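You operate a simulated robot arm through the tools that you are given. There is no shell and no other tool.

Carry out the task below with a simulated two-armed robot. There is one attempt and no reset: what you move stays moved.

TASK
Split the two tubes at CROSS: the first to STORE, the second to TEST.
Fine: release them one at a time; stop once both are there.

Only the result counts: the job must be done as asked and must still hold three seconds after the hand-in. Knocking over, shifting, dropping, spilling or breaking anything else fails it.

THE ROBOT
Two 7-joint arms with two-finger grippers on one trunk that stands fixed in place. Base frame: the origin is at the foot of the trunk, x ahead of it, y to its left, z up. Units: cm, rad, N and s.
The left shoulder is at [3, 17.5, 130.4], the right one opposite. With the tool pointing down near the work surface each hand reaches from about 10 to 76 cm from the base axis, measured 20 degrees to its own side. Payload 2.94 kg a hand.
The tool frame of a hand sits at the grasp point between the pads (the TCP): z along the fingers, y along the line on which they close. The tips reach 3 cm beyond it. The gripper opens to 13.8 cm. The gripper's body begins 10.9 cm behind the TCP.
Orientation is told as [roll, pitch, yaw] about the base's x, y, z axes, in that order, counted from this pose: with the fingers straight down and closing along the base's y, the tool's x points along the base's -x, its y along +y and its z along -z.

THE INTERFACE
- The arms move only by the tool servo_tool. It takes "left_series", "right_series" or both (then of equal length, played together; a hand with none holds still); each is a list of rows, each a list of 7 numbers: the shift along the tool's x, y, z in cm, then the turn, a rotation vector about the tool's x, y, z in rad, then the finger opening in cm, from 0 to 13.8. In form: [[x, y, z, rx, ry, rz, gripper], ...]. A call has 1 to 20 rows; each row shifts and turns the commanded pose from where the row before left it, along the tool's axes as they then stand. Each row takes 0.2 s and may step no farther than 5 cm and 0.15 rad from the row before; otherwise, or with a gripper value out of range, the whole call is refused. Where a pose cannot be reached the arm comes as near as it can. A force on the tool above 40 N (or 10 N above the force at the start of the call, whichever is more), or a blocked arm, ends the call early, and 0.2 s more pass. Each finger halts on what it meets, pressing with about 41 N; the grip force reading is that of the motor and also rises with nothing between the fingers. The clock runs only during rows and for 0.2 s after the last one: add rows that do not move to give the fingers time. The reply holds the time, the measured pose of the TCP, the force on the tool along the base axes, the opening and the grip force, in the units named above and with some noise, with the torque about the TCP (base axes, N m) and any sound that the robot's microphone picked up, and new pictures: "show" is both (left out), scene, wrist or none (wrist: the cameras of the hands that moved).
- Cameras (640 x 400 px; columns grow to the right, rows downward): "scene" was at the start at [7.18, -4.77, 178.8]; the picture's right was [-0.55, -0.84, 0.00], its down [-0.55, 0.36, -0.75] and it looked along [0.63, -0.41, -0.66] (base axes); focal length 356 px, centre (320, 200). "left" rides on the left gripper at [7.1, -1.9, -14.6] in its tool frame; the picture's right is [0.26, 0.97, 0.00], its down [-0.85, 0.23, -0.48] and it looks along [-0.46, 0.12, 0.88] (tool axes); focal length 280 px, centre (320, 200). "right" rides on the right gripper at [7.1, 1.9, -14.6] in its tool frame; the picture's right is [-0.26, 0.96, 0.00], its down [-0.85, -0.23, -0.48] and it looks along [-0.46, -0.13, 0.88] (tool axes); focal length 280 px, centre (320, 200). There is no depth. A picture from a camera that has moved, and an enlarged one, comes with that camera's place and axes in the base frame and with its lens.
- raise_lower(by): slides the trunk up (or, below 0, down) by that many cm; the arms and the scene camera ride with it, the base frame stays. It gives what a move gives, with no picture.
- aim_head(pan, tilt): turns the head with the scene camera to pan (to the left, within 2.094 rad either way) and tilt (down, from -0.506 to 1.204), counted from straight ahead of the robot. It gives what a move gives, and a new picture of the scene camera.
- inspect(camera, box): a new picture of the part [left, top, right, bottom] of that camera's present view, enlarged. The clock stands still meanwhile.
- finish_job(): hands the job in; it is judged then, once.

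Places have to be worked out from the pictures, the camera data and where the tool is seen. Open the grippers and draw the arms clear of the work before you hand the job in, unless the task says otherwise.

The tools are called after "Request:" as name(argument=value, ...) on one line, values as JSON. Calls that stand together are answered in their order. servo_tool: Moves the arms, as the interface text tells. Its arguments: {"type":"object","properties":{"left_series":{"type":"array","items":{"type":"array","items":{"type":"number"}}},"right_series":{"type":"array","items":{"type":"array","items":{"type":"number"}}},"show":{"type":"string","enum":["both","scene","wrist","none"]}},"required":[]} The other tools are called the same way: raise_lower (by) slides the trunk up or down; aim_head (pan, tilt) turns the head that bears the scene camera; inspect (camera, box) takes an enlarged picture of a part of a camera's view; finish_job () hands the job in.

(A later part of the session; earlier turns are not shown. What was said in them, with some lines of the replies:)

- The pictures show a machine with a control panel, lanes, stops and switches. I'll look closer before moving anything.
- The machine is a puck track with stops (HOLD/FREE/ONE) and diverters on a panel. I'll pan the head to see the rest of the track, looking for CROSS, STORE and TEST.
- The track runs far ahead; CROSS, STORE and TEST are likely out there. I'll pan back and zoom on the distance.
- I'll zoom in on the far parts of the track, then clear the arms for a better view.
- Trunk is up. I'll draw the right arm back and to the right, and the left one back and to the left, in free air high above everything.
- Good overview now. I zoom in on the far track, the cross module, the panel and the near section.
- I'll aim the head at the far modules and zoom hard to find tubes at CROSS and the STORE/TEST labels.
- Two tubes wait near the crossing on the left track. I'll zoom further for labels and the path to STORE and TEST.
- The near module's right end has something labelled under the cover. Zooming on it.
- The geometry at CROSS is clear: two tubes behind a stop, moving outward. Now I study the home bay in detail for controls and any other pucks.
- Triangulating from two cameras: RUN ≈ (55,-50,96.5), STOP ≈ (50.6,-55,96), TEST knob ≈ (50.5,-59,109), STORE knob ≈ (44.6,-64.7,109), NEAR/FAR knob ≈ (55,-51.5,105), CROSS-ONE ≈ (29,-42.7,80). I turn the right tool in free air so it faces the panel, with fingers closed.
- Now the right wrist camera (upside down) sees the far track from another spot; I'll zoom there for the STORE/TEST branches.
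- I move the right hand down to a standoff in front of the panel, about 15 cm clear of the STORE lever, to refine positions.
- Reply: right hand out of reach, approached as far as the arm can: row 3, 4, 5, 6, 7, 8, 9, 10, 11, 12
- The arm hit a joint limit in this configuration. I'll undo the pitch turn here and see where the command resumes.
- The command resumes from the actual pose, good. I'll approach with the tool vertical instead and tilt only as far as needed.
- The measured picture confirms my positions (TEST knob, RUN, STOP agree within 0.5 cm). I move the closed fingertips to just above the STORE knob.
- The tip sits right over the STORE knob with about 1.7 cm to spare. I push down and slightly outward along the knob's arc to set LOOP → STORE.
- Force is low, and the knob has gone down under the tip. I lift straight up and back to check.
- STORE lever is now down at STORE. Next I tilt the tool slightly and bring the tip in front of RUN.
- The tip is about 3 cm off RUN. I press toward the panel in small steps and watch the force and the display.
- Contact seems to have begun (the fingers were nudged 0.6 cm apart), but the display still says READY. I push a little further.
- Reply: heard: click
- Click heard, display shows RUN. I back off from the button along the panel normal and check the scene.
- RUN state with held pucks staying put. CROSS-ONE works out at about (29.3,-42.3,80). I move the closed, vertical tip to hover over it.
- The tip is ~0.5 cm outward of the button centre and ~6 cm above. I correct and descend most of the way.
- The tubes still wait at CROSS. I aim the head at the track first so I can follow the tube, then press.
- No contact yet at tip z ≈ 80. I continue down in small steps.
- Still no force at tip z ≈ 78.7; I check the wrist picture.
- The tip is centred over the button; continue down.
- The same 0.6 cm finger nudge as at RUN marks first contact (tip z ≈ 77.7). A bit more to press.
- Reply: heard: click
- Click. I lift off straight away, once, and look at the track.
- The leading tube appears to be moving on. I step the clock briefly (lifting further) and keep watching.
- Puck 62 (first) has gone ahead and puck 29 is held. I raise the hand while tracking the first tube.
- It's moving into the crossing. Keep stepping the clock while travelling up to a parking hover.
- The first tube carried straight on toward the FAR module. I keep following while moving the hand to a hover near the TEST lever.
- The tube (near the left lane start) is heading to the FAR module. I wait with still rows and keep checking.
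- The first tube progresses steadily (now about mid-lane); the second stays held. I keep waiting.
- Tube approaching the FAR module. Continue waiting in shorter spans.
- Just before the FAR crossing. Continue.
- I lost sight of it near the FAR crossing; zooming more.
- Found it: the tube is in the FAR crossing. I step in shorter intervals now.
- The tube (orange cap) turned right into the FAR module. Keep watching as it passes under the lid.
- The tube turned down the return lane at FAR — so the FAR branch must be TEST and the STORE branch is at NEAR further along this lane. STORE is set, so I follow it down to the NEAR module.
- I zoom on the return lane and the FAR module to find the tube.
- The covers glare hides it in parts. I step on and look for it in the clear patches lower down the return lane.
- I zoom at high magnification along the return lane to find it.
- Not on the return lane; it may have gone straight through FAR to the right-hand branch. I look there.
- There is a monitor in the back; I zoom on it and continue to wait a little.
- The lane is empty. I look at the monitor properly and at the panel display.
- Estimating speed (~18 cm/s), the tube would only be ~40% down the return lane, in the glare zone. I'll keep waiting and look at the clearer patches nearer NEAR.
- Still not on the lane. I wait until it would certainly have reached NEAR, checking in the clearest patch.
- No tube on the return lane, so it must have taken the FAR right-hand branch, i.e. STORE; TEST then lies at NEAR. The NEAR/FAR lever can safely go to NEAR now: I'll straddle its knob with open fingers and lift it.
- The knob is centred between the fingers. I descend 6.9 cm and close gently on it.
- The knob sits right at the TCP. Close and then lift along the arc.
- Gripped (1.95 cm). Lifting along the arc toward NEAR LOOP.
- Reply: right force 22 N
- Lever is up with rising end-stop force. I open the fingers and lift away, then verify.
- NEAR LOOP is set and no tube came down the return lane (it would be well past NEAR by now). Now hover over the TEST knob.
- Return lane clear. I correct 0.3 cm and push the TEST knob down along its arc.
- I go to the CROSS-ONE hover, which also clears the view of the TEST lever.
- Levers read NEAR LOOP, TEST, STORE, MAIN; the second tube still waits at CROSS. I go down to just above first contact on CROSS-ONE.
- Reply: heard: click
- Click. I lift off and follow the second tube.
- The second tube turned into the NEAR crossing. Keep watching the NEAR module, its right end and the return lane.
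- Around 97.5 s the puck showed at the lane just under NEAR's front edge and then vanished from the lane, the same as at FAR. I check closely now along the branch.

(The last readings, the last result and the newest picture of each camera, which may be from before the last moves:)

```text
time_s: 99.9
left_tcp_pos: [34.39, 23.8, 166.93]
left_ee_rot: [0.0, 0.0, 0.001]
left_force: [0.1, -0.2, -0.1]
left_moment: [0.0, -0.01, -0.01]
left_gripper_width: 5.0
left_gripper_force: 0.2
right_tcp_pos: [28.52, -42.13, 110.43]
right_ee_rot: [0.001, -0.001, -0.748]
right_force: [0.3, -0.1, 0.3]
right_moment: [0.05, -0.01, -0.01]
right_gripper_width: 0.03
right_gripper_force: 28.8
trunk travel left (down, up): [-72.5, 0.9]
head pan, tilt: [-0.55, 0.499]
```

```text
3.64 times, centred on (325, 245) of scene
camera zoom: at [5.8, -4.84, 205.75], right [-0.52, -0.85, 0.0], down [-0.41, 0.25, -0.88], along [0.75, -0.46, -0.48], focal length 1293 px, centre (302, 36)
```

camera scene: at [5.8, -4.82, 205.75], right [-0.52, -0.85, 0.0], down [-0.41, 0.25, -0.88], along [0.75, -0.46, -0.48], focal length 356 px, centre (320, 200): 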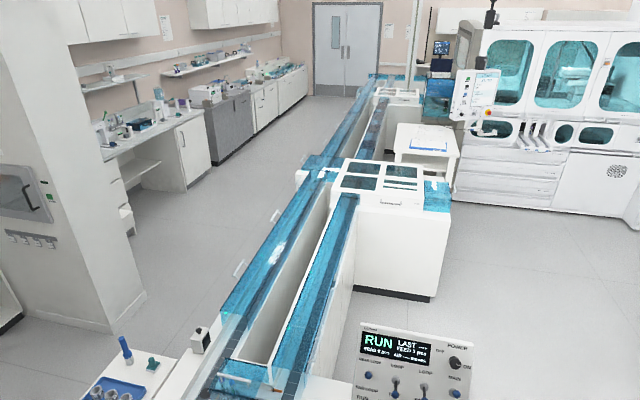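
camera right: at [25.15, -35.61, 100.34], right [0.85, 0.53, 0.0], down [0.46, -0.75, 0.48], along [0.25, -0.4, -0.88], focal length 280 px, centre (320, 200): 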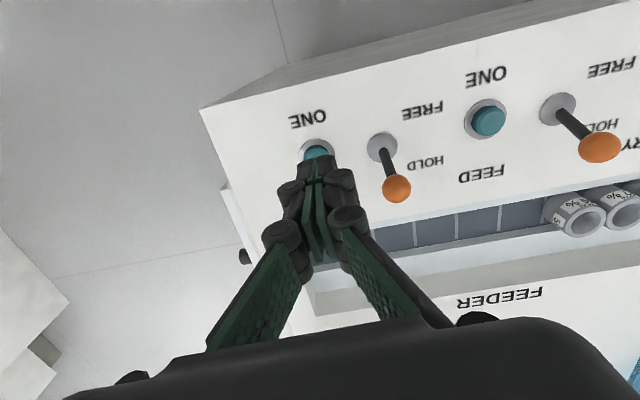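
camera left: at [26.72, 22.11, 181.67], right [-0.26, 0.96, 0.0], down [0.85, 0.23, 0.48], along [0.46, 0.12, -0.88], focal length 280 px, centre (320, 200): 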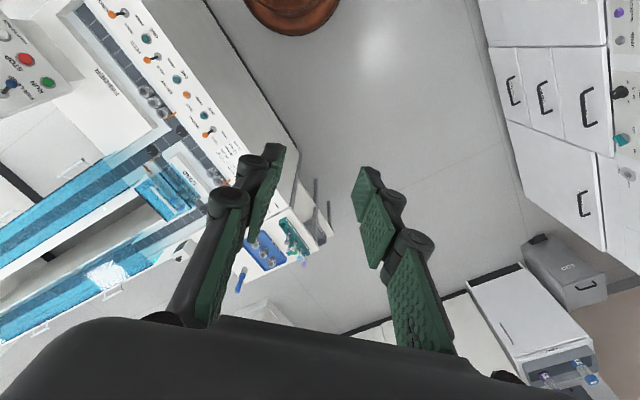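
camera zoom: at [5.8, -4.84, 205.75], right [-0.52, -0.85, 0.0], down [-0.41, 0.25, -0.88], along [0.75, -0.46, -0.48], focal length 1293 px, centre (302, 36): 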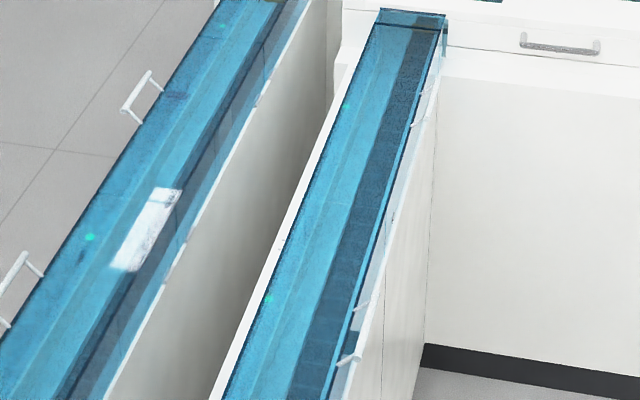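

At 98.3 s the tube's cap was visible in NEAR's window right of the return lane, so it is heading down the TEST branch. I follow it.

Request:
inspect(camera="scene", box=[355, 165, 405, 205])

Request:
servo_tool(right_series=[[0, 0, 0, 0, 0, 0, 0], [0, 0, 0, 0, 0, 0, 0], [0, 0, 0, 0, 0, 0, 0], [0, 0, 0, 0, 0, 0, 0]], show="none")

Request:
inspect(camera="scene", box=[370, 160, 455, 220])

Request:
servo_tool(right_series=[[0, 0, 0, 0, 0, 0, 0], [0, 0, 0, 0, 0, 0, 0], [0, 0, 0, 0, 0, 0, 0], [0, 0, 0, 0, 0, 0, 0], [0, 0, 0, 0, 0, 0, 0], [0, 0, 0, 0, 0, 0, 0]], show="none")

Request:
inspect(camera="scene", box=[370, 160, 455, 220])

Request:
inspect(camera="scene", box=[418, 175, 458, 215])

Request:
inspect(camera="scene", box=[355, 165, 405, 205])

```text
10.00 times, centred on (380, 185) of scene
camera zoom: at [5.8, -4.84, 205.75], right [-0.52, -0.85, 0.0], down [-0.41, 0.25, -0.88], along [0.75, -0.46, -0.48], focal length 3555 px, centre (-280, 350)
```

zoom: 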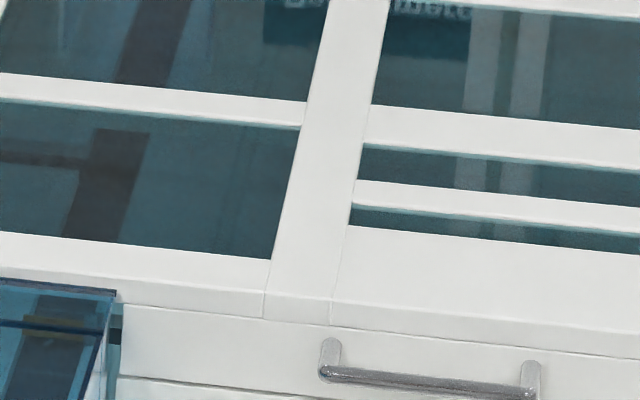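

```text
time_s: 100.9
left_tcp_pos: [34.48, 23.97, 166.93]
left_ee_rot: [-0.003, 0.0, 0.0]
left_force: [0.0, 1.1, 0.3]
left_moment: [0.01, 0.0, -0.02]
left_gripper_width: 4.99
left_gripper_force: 0.1
right_tcp_pos: [28.65, -42.05, 110.54]
right_ee_rot: [0.0, -0.002, -0.749]
right_force: [0.0, 0.3, -0.6]
right_moment: [0.05, 0.0, -0.02]
right_gripper_width: 0.02
right_gripper_force: 28.7
trunk travel left (down, up): [-72.5, 0.9]
head pan, tilt: [-0.55, 0.499]
```

```text
6.67 times, centred on (412, 190) of scene
camera zoom: at [5.8, -4.84, 205.75], right [-0.52, -0.85, 0.0], down [-0.41, 0.25, -0.88], along [0.75, -0.46, -0.48], focal length 2370 px, centre (-297, 267)
```

zoom: 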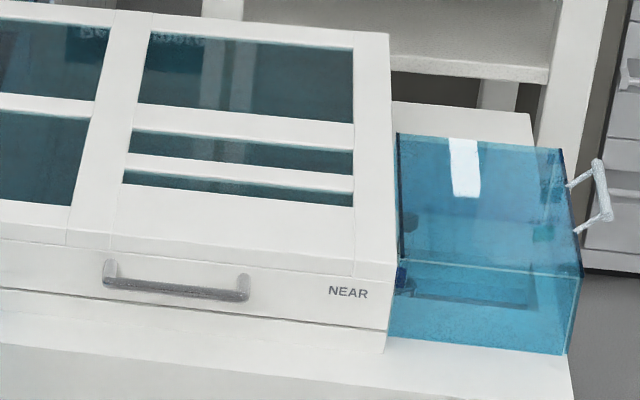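

```text
time_s: 102.3
left_tcp_pos: [34.45, 23.94, 166.99]
left_ee_rot: [-0.003, 0.001, 0.002]
left_force: [0.2, -1.2, -0.6]
left_moment: [-0.01, 0.0, 0.01]
left_gripper_width: 5.01
left_gripper_force: 0.1
right_tcp_pos: [28.63, -42.09, 110.56]
right_ee_rot: [0.0, 0.0, -0.746]
right_force: [-0.5, 0.3, -0.9]
right_moment: [0.04, 0.0, -0.01]
right_gripper_width: 0.01
right_gripper_force: 28.7
trunk travel left (down, up): [-72.5, 0.9]
head pan, tilt: [-0.55, 0.499]
```

```text
6.67 times, centred on (412, 190) of scene
camera zoom: at [5.8, -4.84, 205.75], right [-0.52, -0.85, 0.0], down [-0.41, 0.25, -0.88], along [0.75, -0.46, -0.48], focal length 2370 px, centre (-297, 267)
```

zoom: 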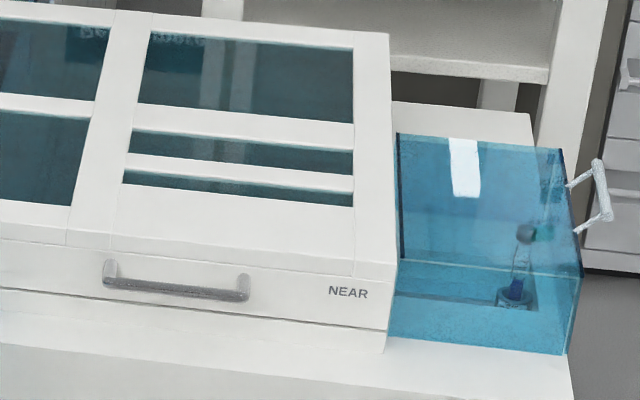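

```text
10.00 times, centred on (438, 195) of scene
camera zoom: at [5.8, -4.84, 205.75], right [-0.52, -0.85, 0.0], down [-0.41, 0.25, -0.88], along [0.75, -0.46, -0.48], focal length 3555 px, centre (-860, 250)
```

zoom: 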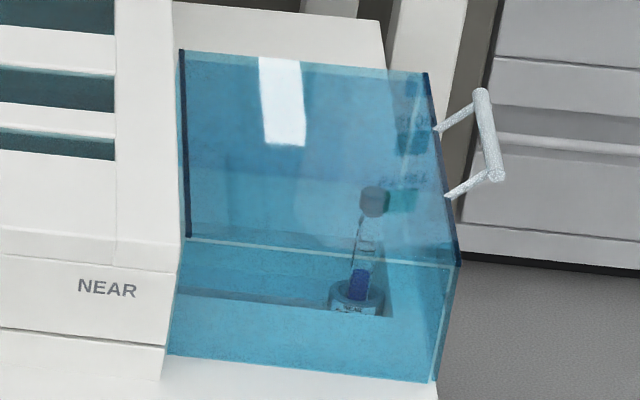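

```text
10.00 times, centred on (380, 185) of scene
camera zoom: at [5.8, -4.84, 205.75], right [-0.52, -0.85, 0.0], down [-0.41, 0.25, -0.88], along [0.75, -0.46, -0.48], focal length 3555 px, centre (-280, 350)
```

zoom: 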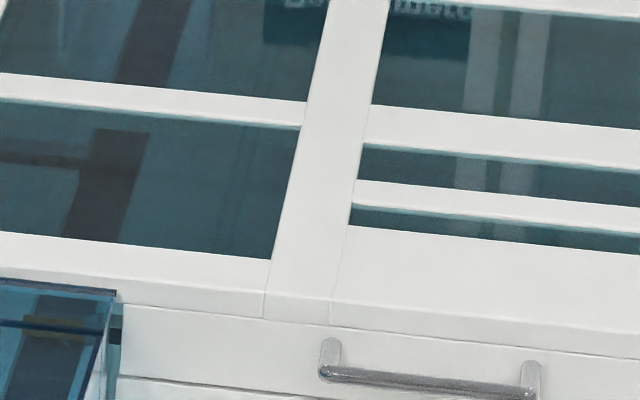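

The second tube stands at the end of NEAR's branch (TEST). Now I tilt the tool again and bring it in front of STOP.

Request:
servo_tool(right_series=[[0, 0, 0, 0, -0.14, 0, 0], [0, 0, 0, 0, -0.13, 0, 0], [0, 0, 0, 0, -0.13, 0, 0], [-2.51, 0.94, 2.89, 0, 0, 0, 0], [-2.51, 0.94, 2.89, 0, 0, 0, 0], [-2.51, 0.94, 2.89, 0, 0, 0, 0], [-2.51, 0.94, 2.89, 0, 0, 0, 0], [-2.51, 0.94, 2.89, 0, 0, 0, 0], [-2.51, 0.94, 2.89, 0, 0, 0, 0], [0, 0, 0, 0, 0, 0, 0]], show="wrist")

Request:
inspect(camera="right", box=[220, 100, 420, 225])

Request:
inspect(camera="scene", box=[418, 175, 458, 215])

```text
time_s: 104.5
left_tcp_pos: [34.36, 24.03, 166.95]
left_ee_rot: [-0.002, 0.0, 0.001]
left_force: [-0.8, 0.3, 0.3]
left_moment: [-0.02, -0.03, 0.01]
left_gripper_width: 4.98
left_gripper_force: 0.0
right_tcp_pos: [49.31, -54.74, 102.04]
right_ee_rot: [0.0, -0.4, -0.749]
right_force: [-0.2, -0.1, -0.3]
right_moment: [0.0, 0.01, -0.02]
right_gripper_width: 0.0
right_gripper_force: 28.4
right hand out of reach, approached as far as the arm can: row 2, 3
trunk travel left (down, up): [-72.5, 0.9]
head pan, tilt: [-0.55, 0.499]
camera right: at [41.82, -44.93, 112.69], right [0.83, 0.54, 0.1], down [0.28, -0.57, 0.77], along [0.48, -0.61, -0.63], focal length 280 px, centre (320, 200)
```

right: 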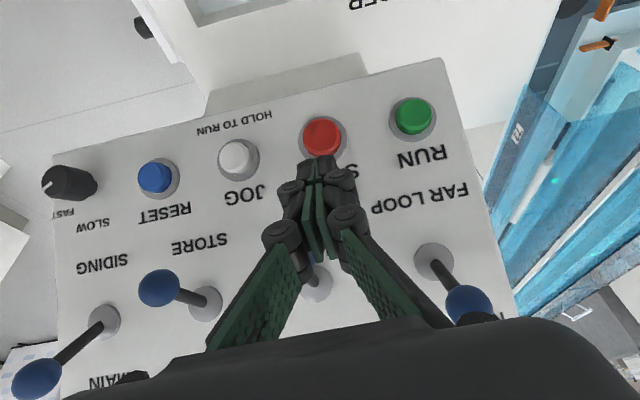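

```text
3.20 times, centred on (320, 162) of right
camera zoom: at [41.82, -44.93, 112.69], right [0.83, 0.54, 0.1], down [0.28, -0.57, 0.77], along [0.48, -0.61, -0.63], focal length 897 px, centre (320, 320)
```

zoom: 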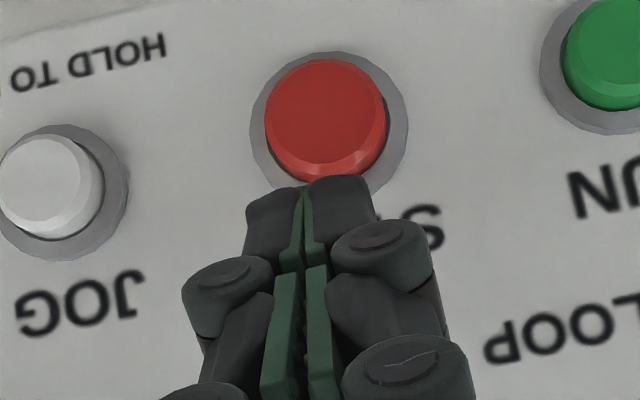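

```text
10.00 times, centred on (438, 195) of scene
camera zoom: at [5.72, -4.74, 205.75], right [-0.52, -0.85, 0.0], down [-0.41, 0.25, -0.88], along [0.75, -0.46, -0.48], focal length 3555 px, centre (-860, 250)
```

zoom: 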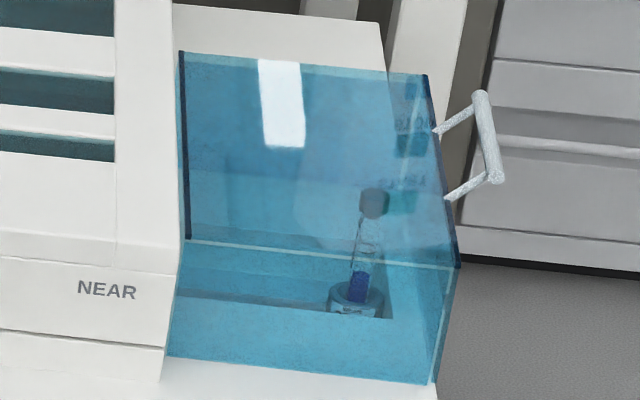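

The tilt rows lagged, so the hand came in a bit higher than planned (1 cm off the panel plane, not touching). I back off to the planned hover in front of STOP, whose position (50.5,-54.8,96.3) is confirmed.

Request:
servo_tool(right_series=[[1.2, 0.3, 0.1, 0, 0, 0, 0], [1.2, 0.3, 0.1, 0, 0, 0, 0], [1.1, 0.2, 0.1, 0, 0, 0, 0], [0, 0, 0, 0, 0, 0, 0]], show="wrist")

```text
time_s: 105.5
left_tcp_pos: [34.35, 23.81, 167.02]
left_ee_rot: [0.002, 0.0, 0.003]
left_force: [0.0, -0.2, -0.3]
left_moment: [0.03, 0.0, 0.02]
left_gripper_width: 5.0
left_gripper_force: 0.0
right_tcp_pos: [47.75, -52.22, 100.15]
right_ee_rot: [0.0, -0.4, -0.749]
right_force: [0.4, 0.0, 0.0]
right_moment: [-0.01, 0.01, 0.02]
right_gripper_width: 0.0
right_gripper_force: 28.7
trunk travel left (down, up): [-72.5, 0.9]
head pan, tilt: [-0.55, 0.499]
camera right: at [40.12, -42.44, 110.88], right [0.83, 0.54, 0.1], down [0.28, -0.57, 0.77], along [0.48, -0.61, -0.63], focal length 280 px, centre (320, 200)
```

right: 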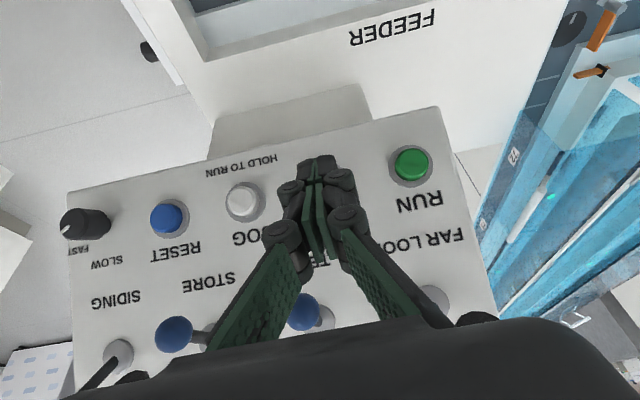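

In position. I press toward STOP in small steps.

Request:
servo_tool(right_series=[[-0.4, -0.04, 0.57, 0, 0, 0, 0], [-0.4, -0.04, 0.57, 0, 0, 0, 0], [-0.4, -0.04, 0.57, 0, 0, 0, 0], [-0.3, 0, 0.45, 0, 0, 0, 0]], show="none")

Request:
servo_tool(right_series=[[-0.25, 0, 0.25, 0, 0, 0, 0], [-0.25, 0, 0.25, 0, 0, 0, 0]], show="none")

Request:
inspect(camera="scene", box=[340, 300, 480, 400])

```text
time_s: 106.5
left_tcp_pos: [34.34, 23.91, 167.05]
left_ee_rot: [0.0, 0.001, 0.0]
left_force: [0.5, -0.4, 0.3]
left_moment: [0.01, 0.03, -0.01]
left_gripper_width: 5.0
left_gripper_force: 0.1
right_tcp_pos: [49.36, -53.79, 98.92]
right_ee_rot: [-0.002, -0.401, -0.749]
right_force: [-0.8, 1.4, 1.4]
right_moment: [0.02, 0.04, 0.01]
right_gripper_width: 0.0
right_gripper_force: 28.2
trunk travel left (down, up): [-72.5, 0.9]
head pan, tilt: [-0.55, 0.499]
```

```text
time_s: 107.1
left_tcp_pos: [34.2, 24.3, 167.03]
left_ee_rot: [-0.003, -0.002, 0.003]
left_force: [-0.4, 0.1, -0.4]
left_moment: [0.01, -0.05, 0.01]
left_gripper_width: 5.0
left_gripper_force: 0.0
right_tcp_pos: [49.46, -53.95, 98.78]
right_ee_rot: [0.002, -0.402, -0.747]
right_force: [-12.4, 12.6, 11.0]
right_moment: [0.08, 0.05, -0.04]
right_gripper_width: 0.62
right_gripper_force: 28.8
trunk travel left (down, up): [-72.5, 0.9]
head pan, tilt: [-0.55, 0.499]
heard: click
```

```text
4.00 times, centred on (410, 350) of scene
camera zoom: at [5.47, -4.5, 205.77], right [-0.52, -0.85, 0.0], down [-0.41, 0.25, -0.88], along [0.75, -0.46, -0.48], focal length 1422 px, centre (-40, -400)
```

zoom: 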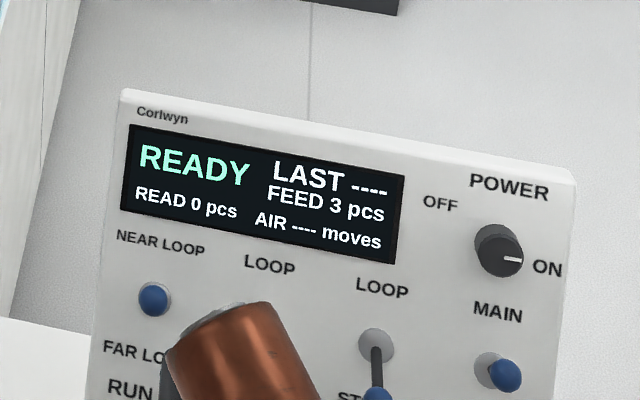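

The machine clicked and shows READY — stopped. I back off along the panel normal and draw the arm clear, opening the gripper in free air.

Request:
servo_tool(right_series=[[0.5, 0, -0.6, 0, 0, 0, 0], [1.6, 0, -1.9, 0, 0, 0, 0], [1.6, 0, -1.9, 0, 0, 0, 0], [1.6, 0, -1.9, 0, 0, 0, 0], [2, 0, -3, 0, 0.1, 0, 0], [2, 0, -3, 0, 0.15, 0, 0], [1, 0, -4, 0, 0.15, 0, 0], [0, 0, -4, 0, 0, 0, 0], [0, -1, -4, 0, 0, 0, 0], [1, -2, -4, 0, 0, 0, 5], [1, -3, -3, 0, 0, 0, 5], [1, -3, -3, 0, 0, 0, 5], [1, -3, -3, 0, 0, 0, 5]], show="both")

Request:
inspect(camera="scene", box=[340, 300, 480, 400])

Request:
inspect(camera="scene", box=[290, 150, 460, 225])

Request:
aim_head(pan=-0.6, tilt=0.9)

```text
time_s: 109.9
left_tcp_pos: [34.26, 23.75, 167.08]
left_ee_rot: [0.0, -0.002, 0.001]
left_force: [-0.2, 0.2, 0.5]
left_moment: [0.01, -0.05, 0.0]
left_gripper_width: 4.99
left_gripper_force: 0.1
right_tcp_pos: [27.75, -50.39, 131.45]
right_ee_rot: [0.002, 0.0, -0.749]
right_force: [0.6, -0.2, 0.2]
right_moment: [0.02, -0.03, 0.03]
right_gripper_width: 4.99
right_gripper_force: 0.2
trunk travel left (down, up): [-72.5, 0.9]
head pan, tilt: [-0.55, 0.499]
camera scene: at [5.71, -5.03, 205.74], right [-0.52, -0.85, 0.0], down [-0.41, 0.25, -0.88], along [0.75, -0.46, -0.48], focal length 356 px, centre (320, 200)
camera right: at [23.9, -44.16, 146.01], right [0.85, 0.53, 0.0], down [0.46, -0.75, 0.48], along [0.25, -0.4, -0.88], focal length 280 px, centre (320, 200)
```

scene: 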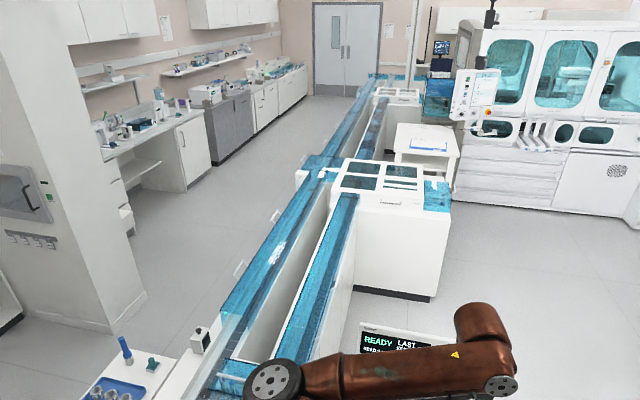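
right: 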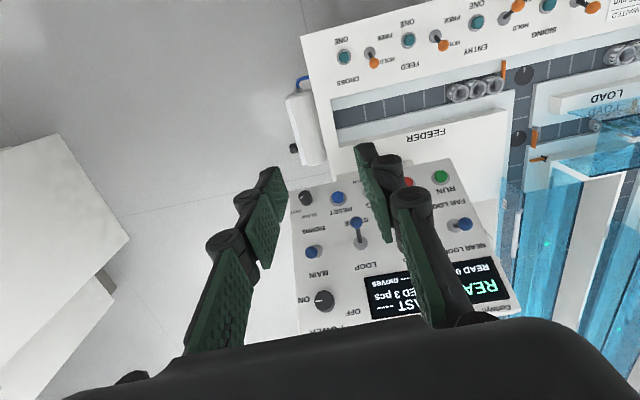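

```text
4.00 times, centred on (410, 350) of scene
camera zoom: at [5.71, -5.03, 205.74], right [-0.52, -0.85, 0.0], down [-0.41, 0.25, -0.88], along [0.75, -0.46, -0.48], focal length 1422 px, centre (-40, -400)
```

zoom: 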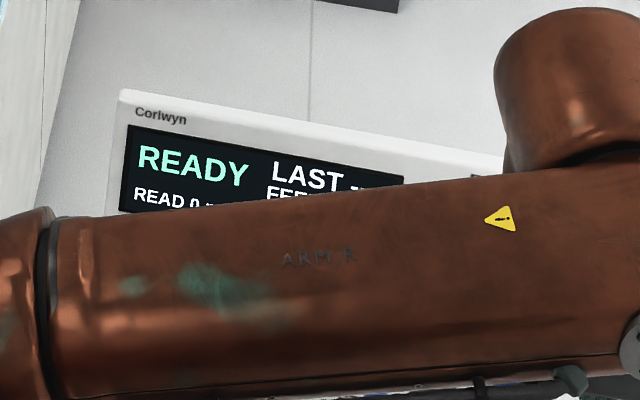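

```text
3.76 times, centred on (375, 188) of scene
camera zoom: at [5.71, -5.03, 205.74], right [-0.52, -0.85, 0.0], down [-0.41, 0.25, -0.88], along [0.75, -0.46, -0.48], focal length 1338 px, centre (113, 247)
```

zoom: 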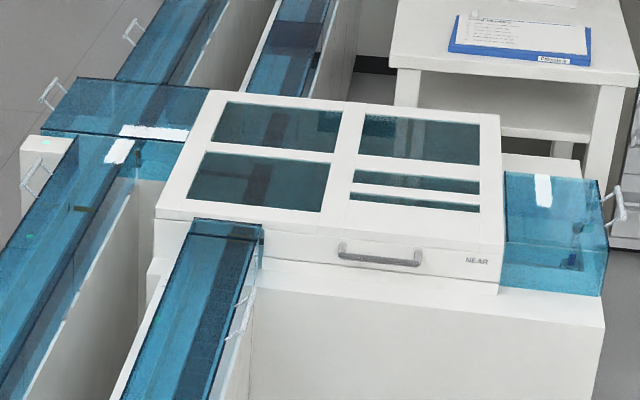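

```text
time_s: 110.8
left_tcp_pos: [34.31, 23.88, 166.93]
left_ee_rot: [-0.001, 0.001, 0.001]
left_force: [0.2, -0.2, 0.3]
left_moment: [0.0, 0.01, -0.04]
left_gripper_width: 5.01
left_gripper_force: 0.2
right_tcp_pos: [28.02, -50.14, 131.39]
right_ee_rot: [0.0, -0.002, -0.749]
right_force: [-0.6, -0.2, 0.2]
right_moment: [-0.01, 0.01, -0.01]
right_gripper_width: 5.01
right_gripper_force: 0.0
trunk travel left (down, up): [-72.5, 0.9]
head pan, tilt: [-0.6, 0.901]
camera scene: at [4.32, -4.3, 202.36], right [-0.56, -0.83, 0.0], down [-0.65, 0.44, -0.62], along [0.51, -0.35, -0.78], focal length 356 px, centre (320, 200)
```

scene: 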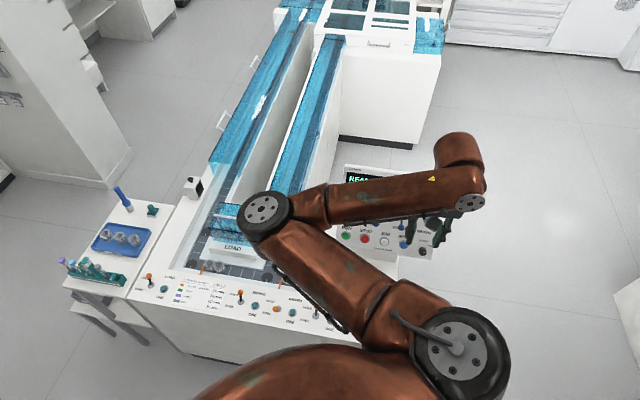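

Machine stopped and tube 2 rests at TEST. To double-check tube 1 at STORE I turn the left hand (free air) so its camera looks along the track from further left.

Request:
servo_tool(left_series=[[0, 0, 0, 0, 0, 0.15, 5], [0, 0, 0, 0, 0, 0.15, 5], [0, 0, 0, 0, 0, 0.15, 5], [0, 0, 0, 0, 0, 0.15, 5], [0, 0, 0, 0, -0.15, 0, 5], [0, 0, 0, 0, -0.15, 0, 5], [0, 0, 0, 0, -0.15, 0, 5], [0, 0, 0, 0, -0.15, 0, 5], [0, 0, 0, 0, -0.15, 0, 5], [0, 0, 0, 0, -0.15, 0, 5], [0, 0, 0, 0, 0, 0, 5]], show="wrist")

```text
time_s: 113.2
left_tcp_pos: [34.27, 23.51, 167.11]
left_ee_rot: [0.002, -0.901, -0.6]
left_force: [-0.2, -0.3, -0.3]
left_moment: [-0.03, -0.02, 0.01]
left_gripper_width: 5.02
left_gripper_force: 0.1
right_tcp_pos: [27.89, -50.43, 131.37]
right_ee_rot: [0.001, 0.001, -0.748]
right_force: [0.1, 0.3, -0.5]
right_moment: [0.03, 0.01, 0.02]
right_gripper_width: 4.99
right_gripper_force: 0.0
trunk travel left (down, up): [-72.5, 0.9]
head pan, tilt: [-0.6, 0.901]
camera left: at [20.14, 30.86, 170.59], right [0.41, 0.89, -0.2], down [0.26, 0.1, 0.96], along [0.87, -0.45, -0.19], focal length 280 px, centre (320, 200)
```

left: 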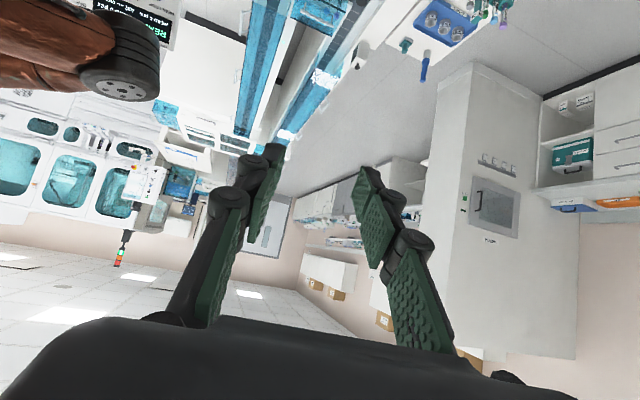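

Request:
inspect(camera="left", box=[160, 150, 250, 215])

Request:
inspect(camera="left", box=[190, 165, 230, 195])

Request:
inspect(camera="left", box=[140, 90, 260, 170])

```text
6.15 times, centred on (205, 182) of left
camera zoom: at [20.14, 30.86, 170.59], right [0.41, 0.89, -0.2], down [0.26, 0.1, 0.96], along [0.87, -0.45, -0.19], focal length 1726 px, centre (1028, 308)
```

zoom: 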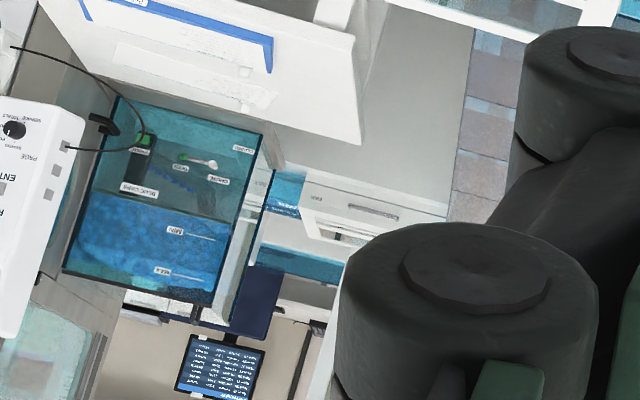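

```text
13.33 times, centred on (210, 180) of left
camera zoom: at [20.14, 30.86, 170.59], right [0.41, 0.89, -0.2], down [0.26, 0.1, 0.96], along [0.87, -0.45, -0.19], focal length 3738 px, centre (1787, 467)
```

zoom: 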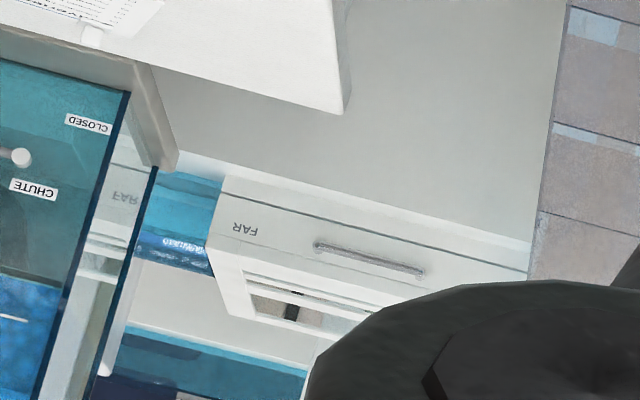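

```text
5.00 times, centred on (200, 130) of left
camera zoom: at [20.14, 30.86, 170.59], right [0.41, 0.89, -0.2], down [0.26, 0.1, 0.96], along [0.87, -0.45, -0.19], focal length 1402 px, centre (920, 550)
```

zoom: 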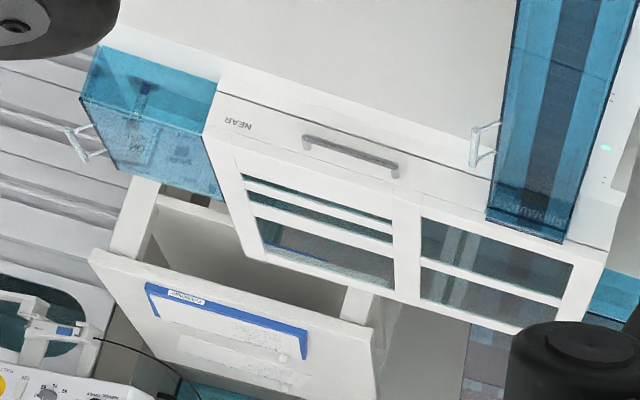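

I zoom on the FAR branch end and the TEST end.

Request:
inspect(camera="left", box=[194, 174, 210, 190])

Request:
inspect(camera="left", box=[150, 95, 190, 130])

```text
16.00 times, centred on (202, 182) of left
camera zoom: at [20.14, 30.86, 170.59], right [0.41, 0.89, -0.2], down [0.26, 0.1, 0.96], along [0.87, -0.45, -0.19], focal length 4486 px, centre (2208, 488)
```

zoom: 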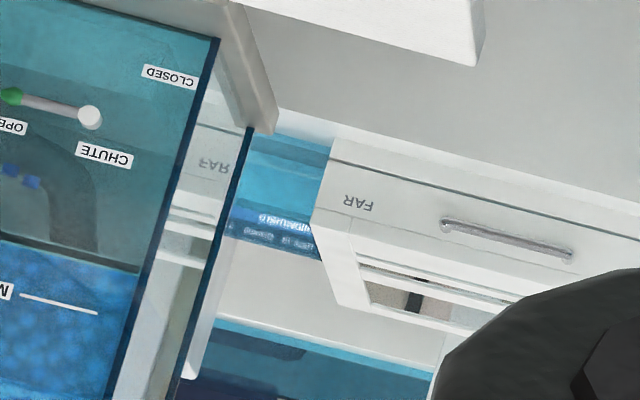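

```text
11.43 times, centred on (170, 112) of left
camera zoom: at [20.14, 30.86, 170.59], right [0.41, 0.89, -0.2], down [0.26, 0.1, 0.96], along [0.87, -0.45, -0.19], focal length 3204 px, centre (2034, 1200)
```

zoom: 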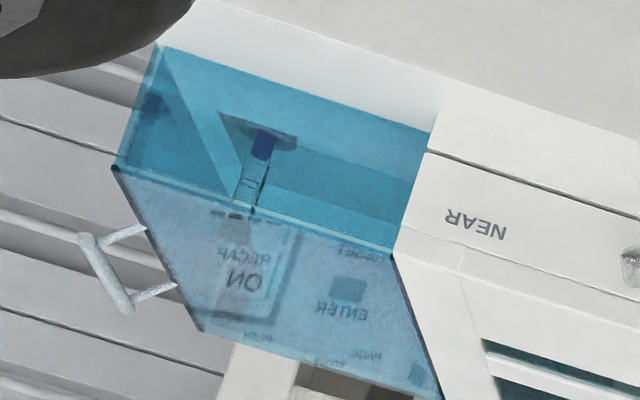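

The TEST tube is well seated. Tube 1 never reappeared (reader still shows 0 reads, lanes and CROSS empty), so it is in the FAR branch, STORE. I draw the right arm up and away and open both grippers, then take a last look.

Request:
servo_tool(right_series=[[0, -1, -4, 0, 0, 0, 8], [0, -1, -4, 0, 0, 0, 10], [0, -3, -3, 0, 0, 0, 10], [0, -3, -3, 0, 0, 0, 10], [0, -3, -3, 0, 0, 0, 10], [0, -3, -3, 0, 0, 0, 10], [0, 0, 0, 0, 0, 0, 10]], left_series=[[0, 0, 0, 0, 0.15, 0, 8], [0, 0, 0, 0, 0.15, 0, 10], [0, 0, 0, 0, 0.15, 0, 10], [0, 0, 0, 0, 0.15, 0, 10], [0, 0, 0, 0, 0.15, 0, 10], [0, 0, 0, 0, 0.15, 0, 10], [0, 0, 0, 0, 0, 0, 10]], show="scene")

Request:
inspect(camera="scene", box=[140, 150, 460, 350])

Request:
inspect(camera="scene", box=[200, 0, 360, 230])

```text
time_s: 114.8
left_tcp_pos: [34.23, 23.73, 167.0]
left_ee_rot: [0.002, 0.0, -0.598]
left_force: [-0.4, 0.6, 0.7]
left_moment: [-0.01, -0.02, 0.0]
left_gripper_width: 9.99
left_gripper_force: 0.0
right_tcp_pos: [18.28, -60.7, 151.41]
right_ee_rot: [0.001, -0.002, -0.749]
right_force: [1.1, 1.3, 0.6]
right_moment: [0.0, -0.01, 0.02]
right_gripper_width: 10.02
right_gripper_force: 0.0
trunk travel left (down, up): [-72.5, 0.9]
head pan, tilt: [-0.6, 0.901]
camera scene: at [4.23, -4.35, 202.36], right [-0.56, -0.83, 0.0], down [-0.65, 0.44, -0.62], along [0.51, -0.35, -0.78], focal length 356 px, centre (320, 200)
```

scene: 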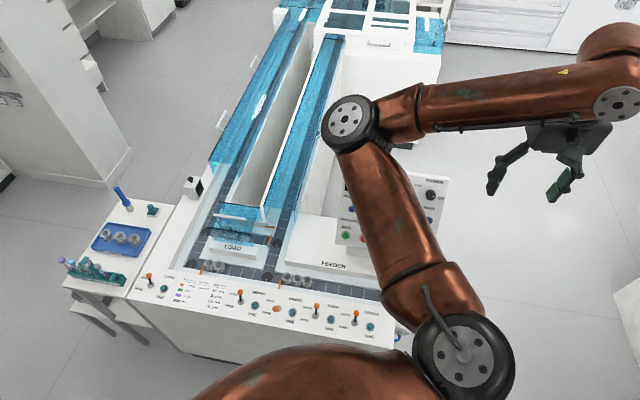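

```text
2.00 times, centred on (300, 250) of scene
camera zoom: at [4.23, -4.35, 202.36], right [-0.56, -0.83, 0.0], down [-0.65, 0.44, -0.62], along [0.51, -0.35, -0.78], focal length 711 px, centre (360, 100)
```

zoom: 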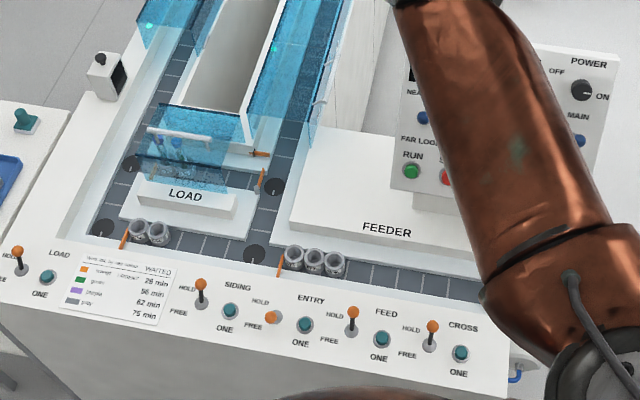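

```text
1.74 times, centred on (280, 115) of scene
camera zoom: at [4.23, -4.35, 202.36], right [-0.56, -0.83, 0.0], down [-0.65, 0.44, -0.62], along [0.51, -0.35, -0.78], focal length 618 px, centre (390, 348)
```

zoom: 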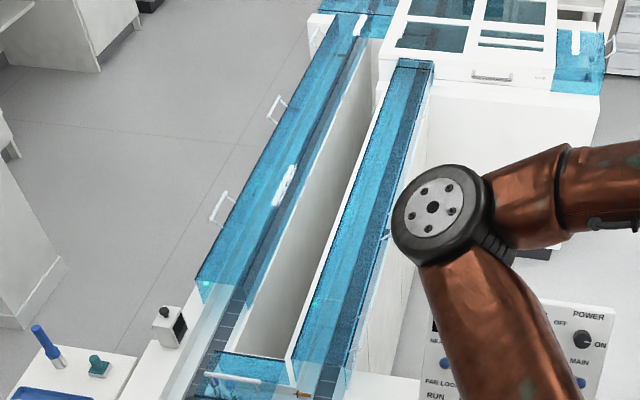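

Everything else is unchanged: the feed, load and siding pucks are in place and the lanes are empty. The machine is stopped, both arms are clear with the grippers open, and I hand in.

Request:
finish_job()

```text
The job is handed in.
```

I sent the first tube to STORE and the second to TEST, stopped the machine, and handed the job in. I could see the second tube at its end point. The first tube's position is inferred.

- **First tube (puck 62, orange cap):** I set the lever to STORE and released it alone. It turned into the FAR module and went out of sight behind the blue-cap hopper. It never came back along the return lane. CROSS ended up empty and the reader still showed 0 pcs, so I take it to be at the end of the STORE branch.
- **Second tube (puck 29):** I set NEAR LOOP and TEST, then released it once it was clear the first had not come back. It is standing at the end of the NEAR branch, which I take to be TEST because the first tube went into FAR with only STORE set.
- **Rest of the machine:** The panel shows READY after I pressed STOP. The pucks at FEED, LOAD and SIDING have not moved. The routing levers are still at NEAR LOOP, TEST and STORE.

Both arms are clear of the work with the grippers open.
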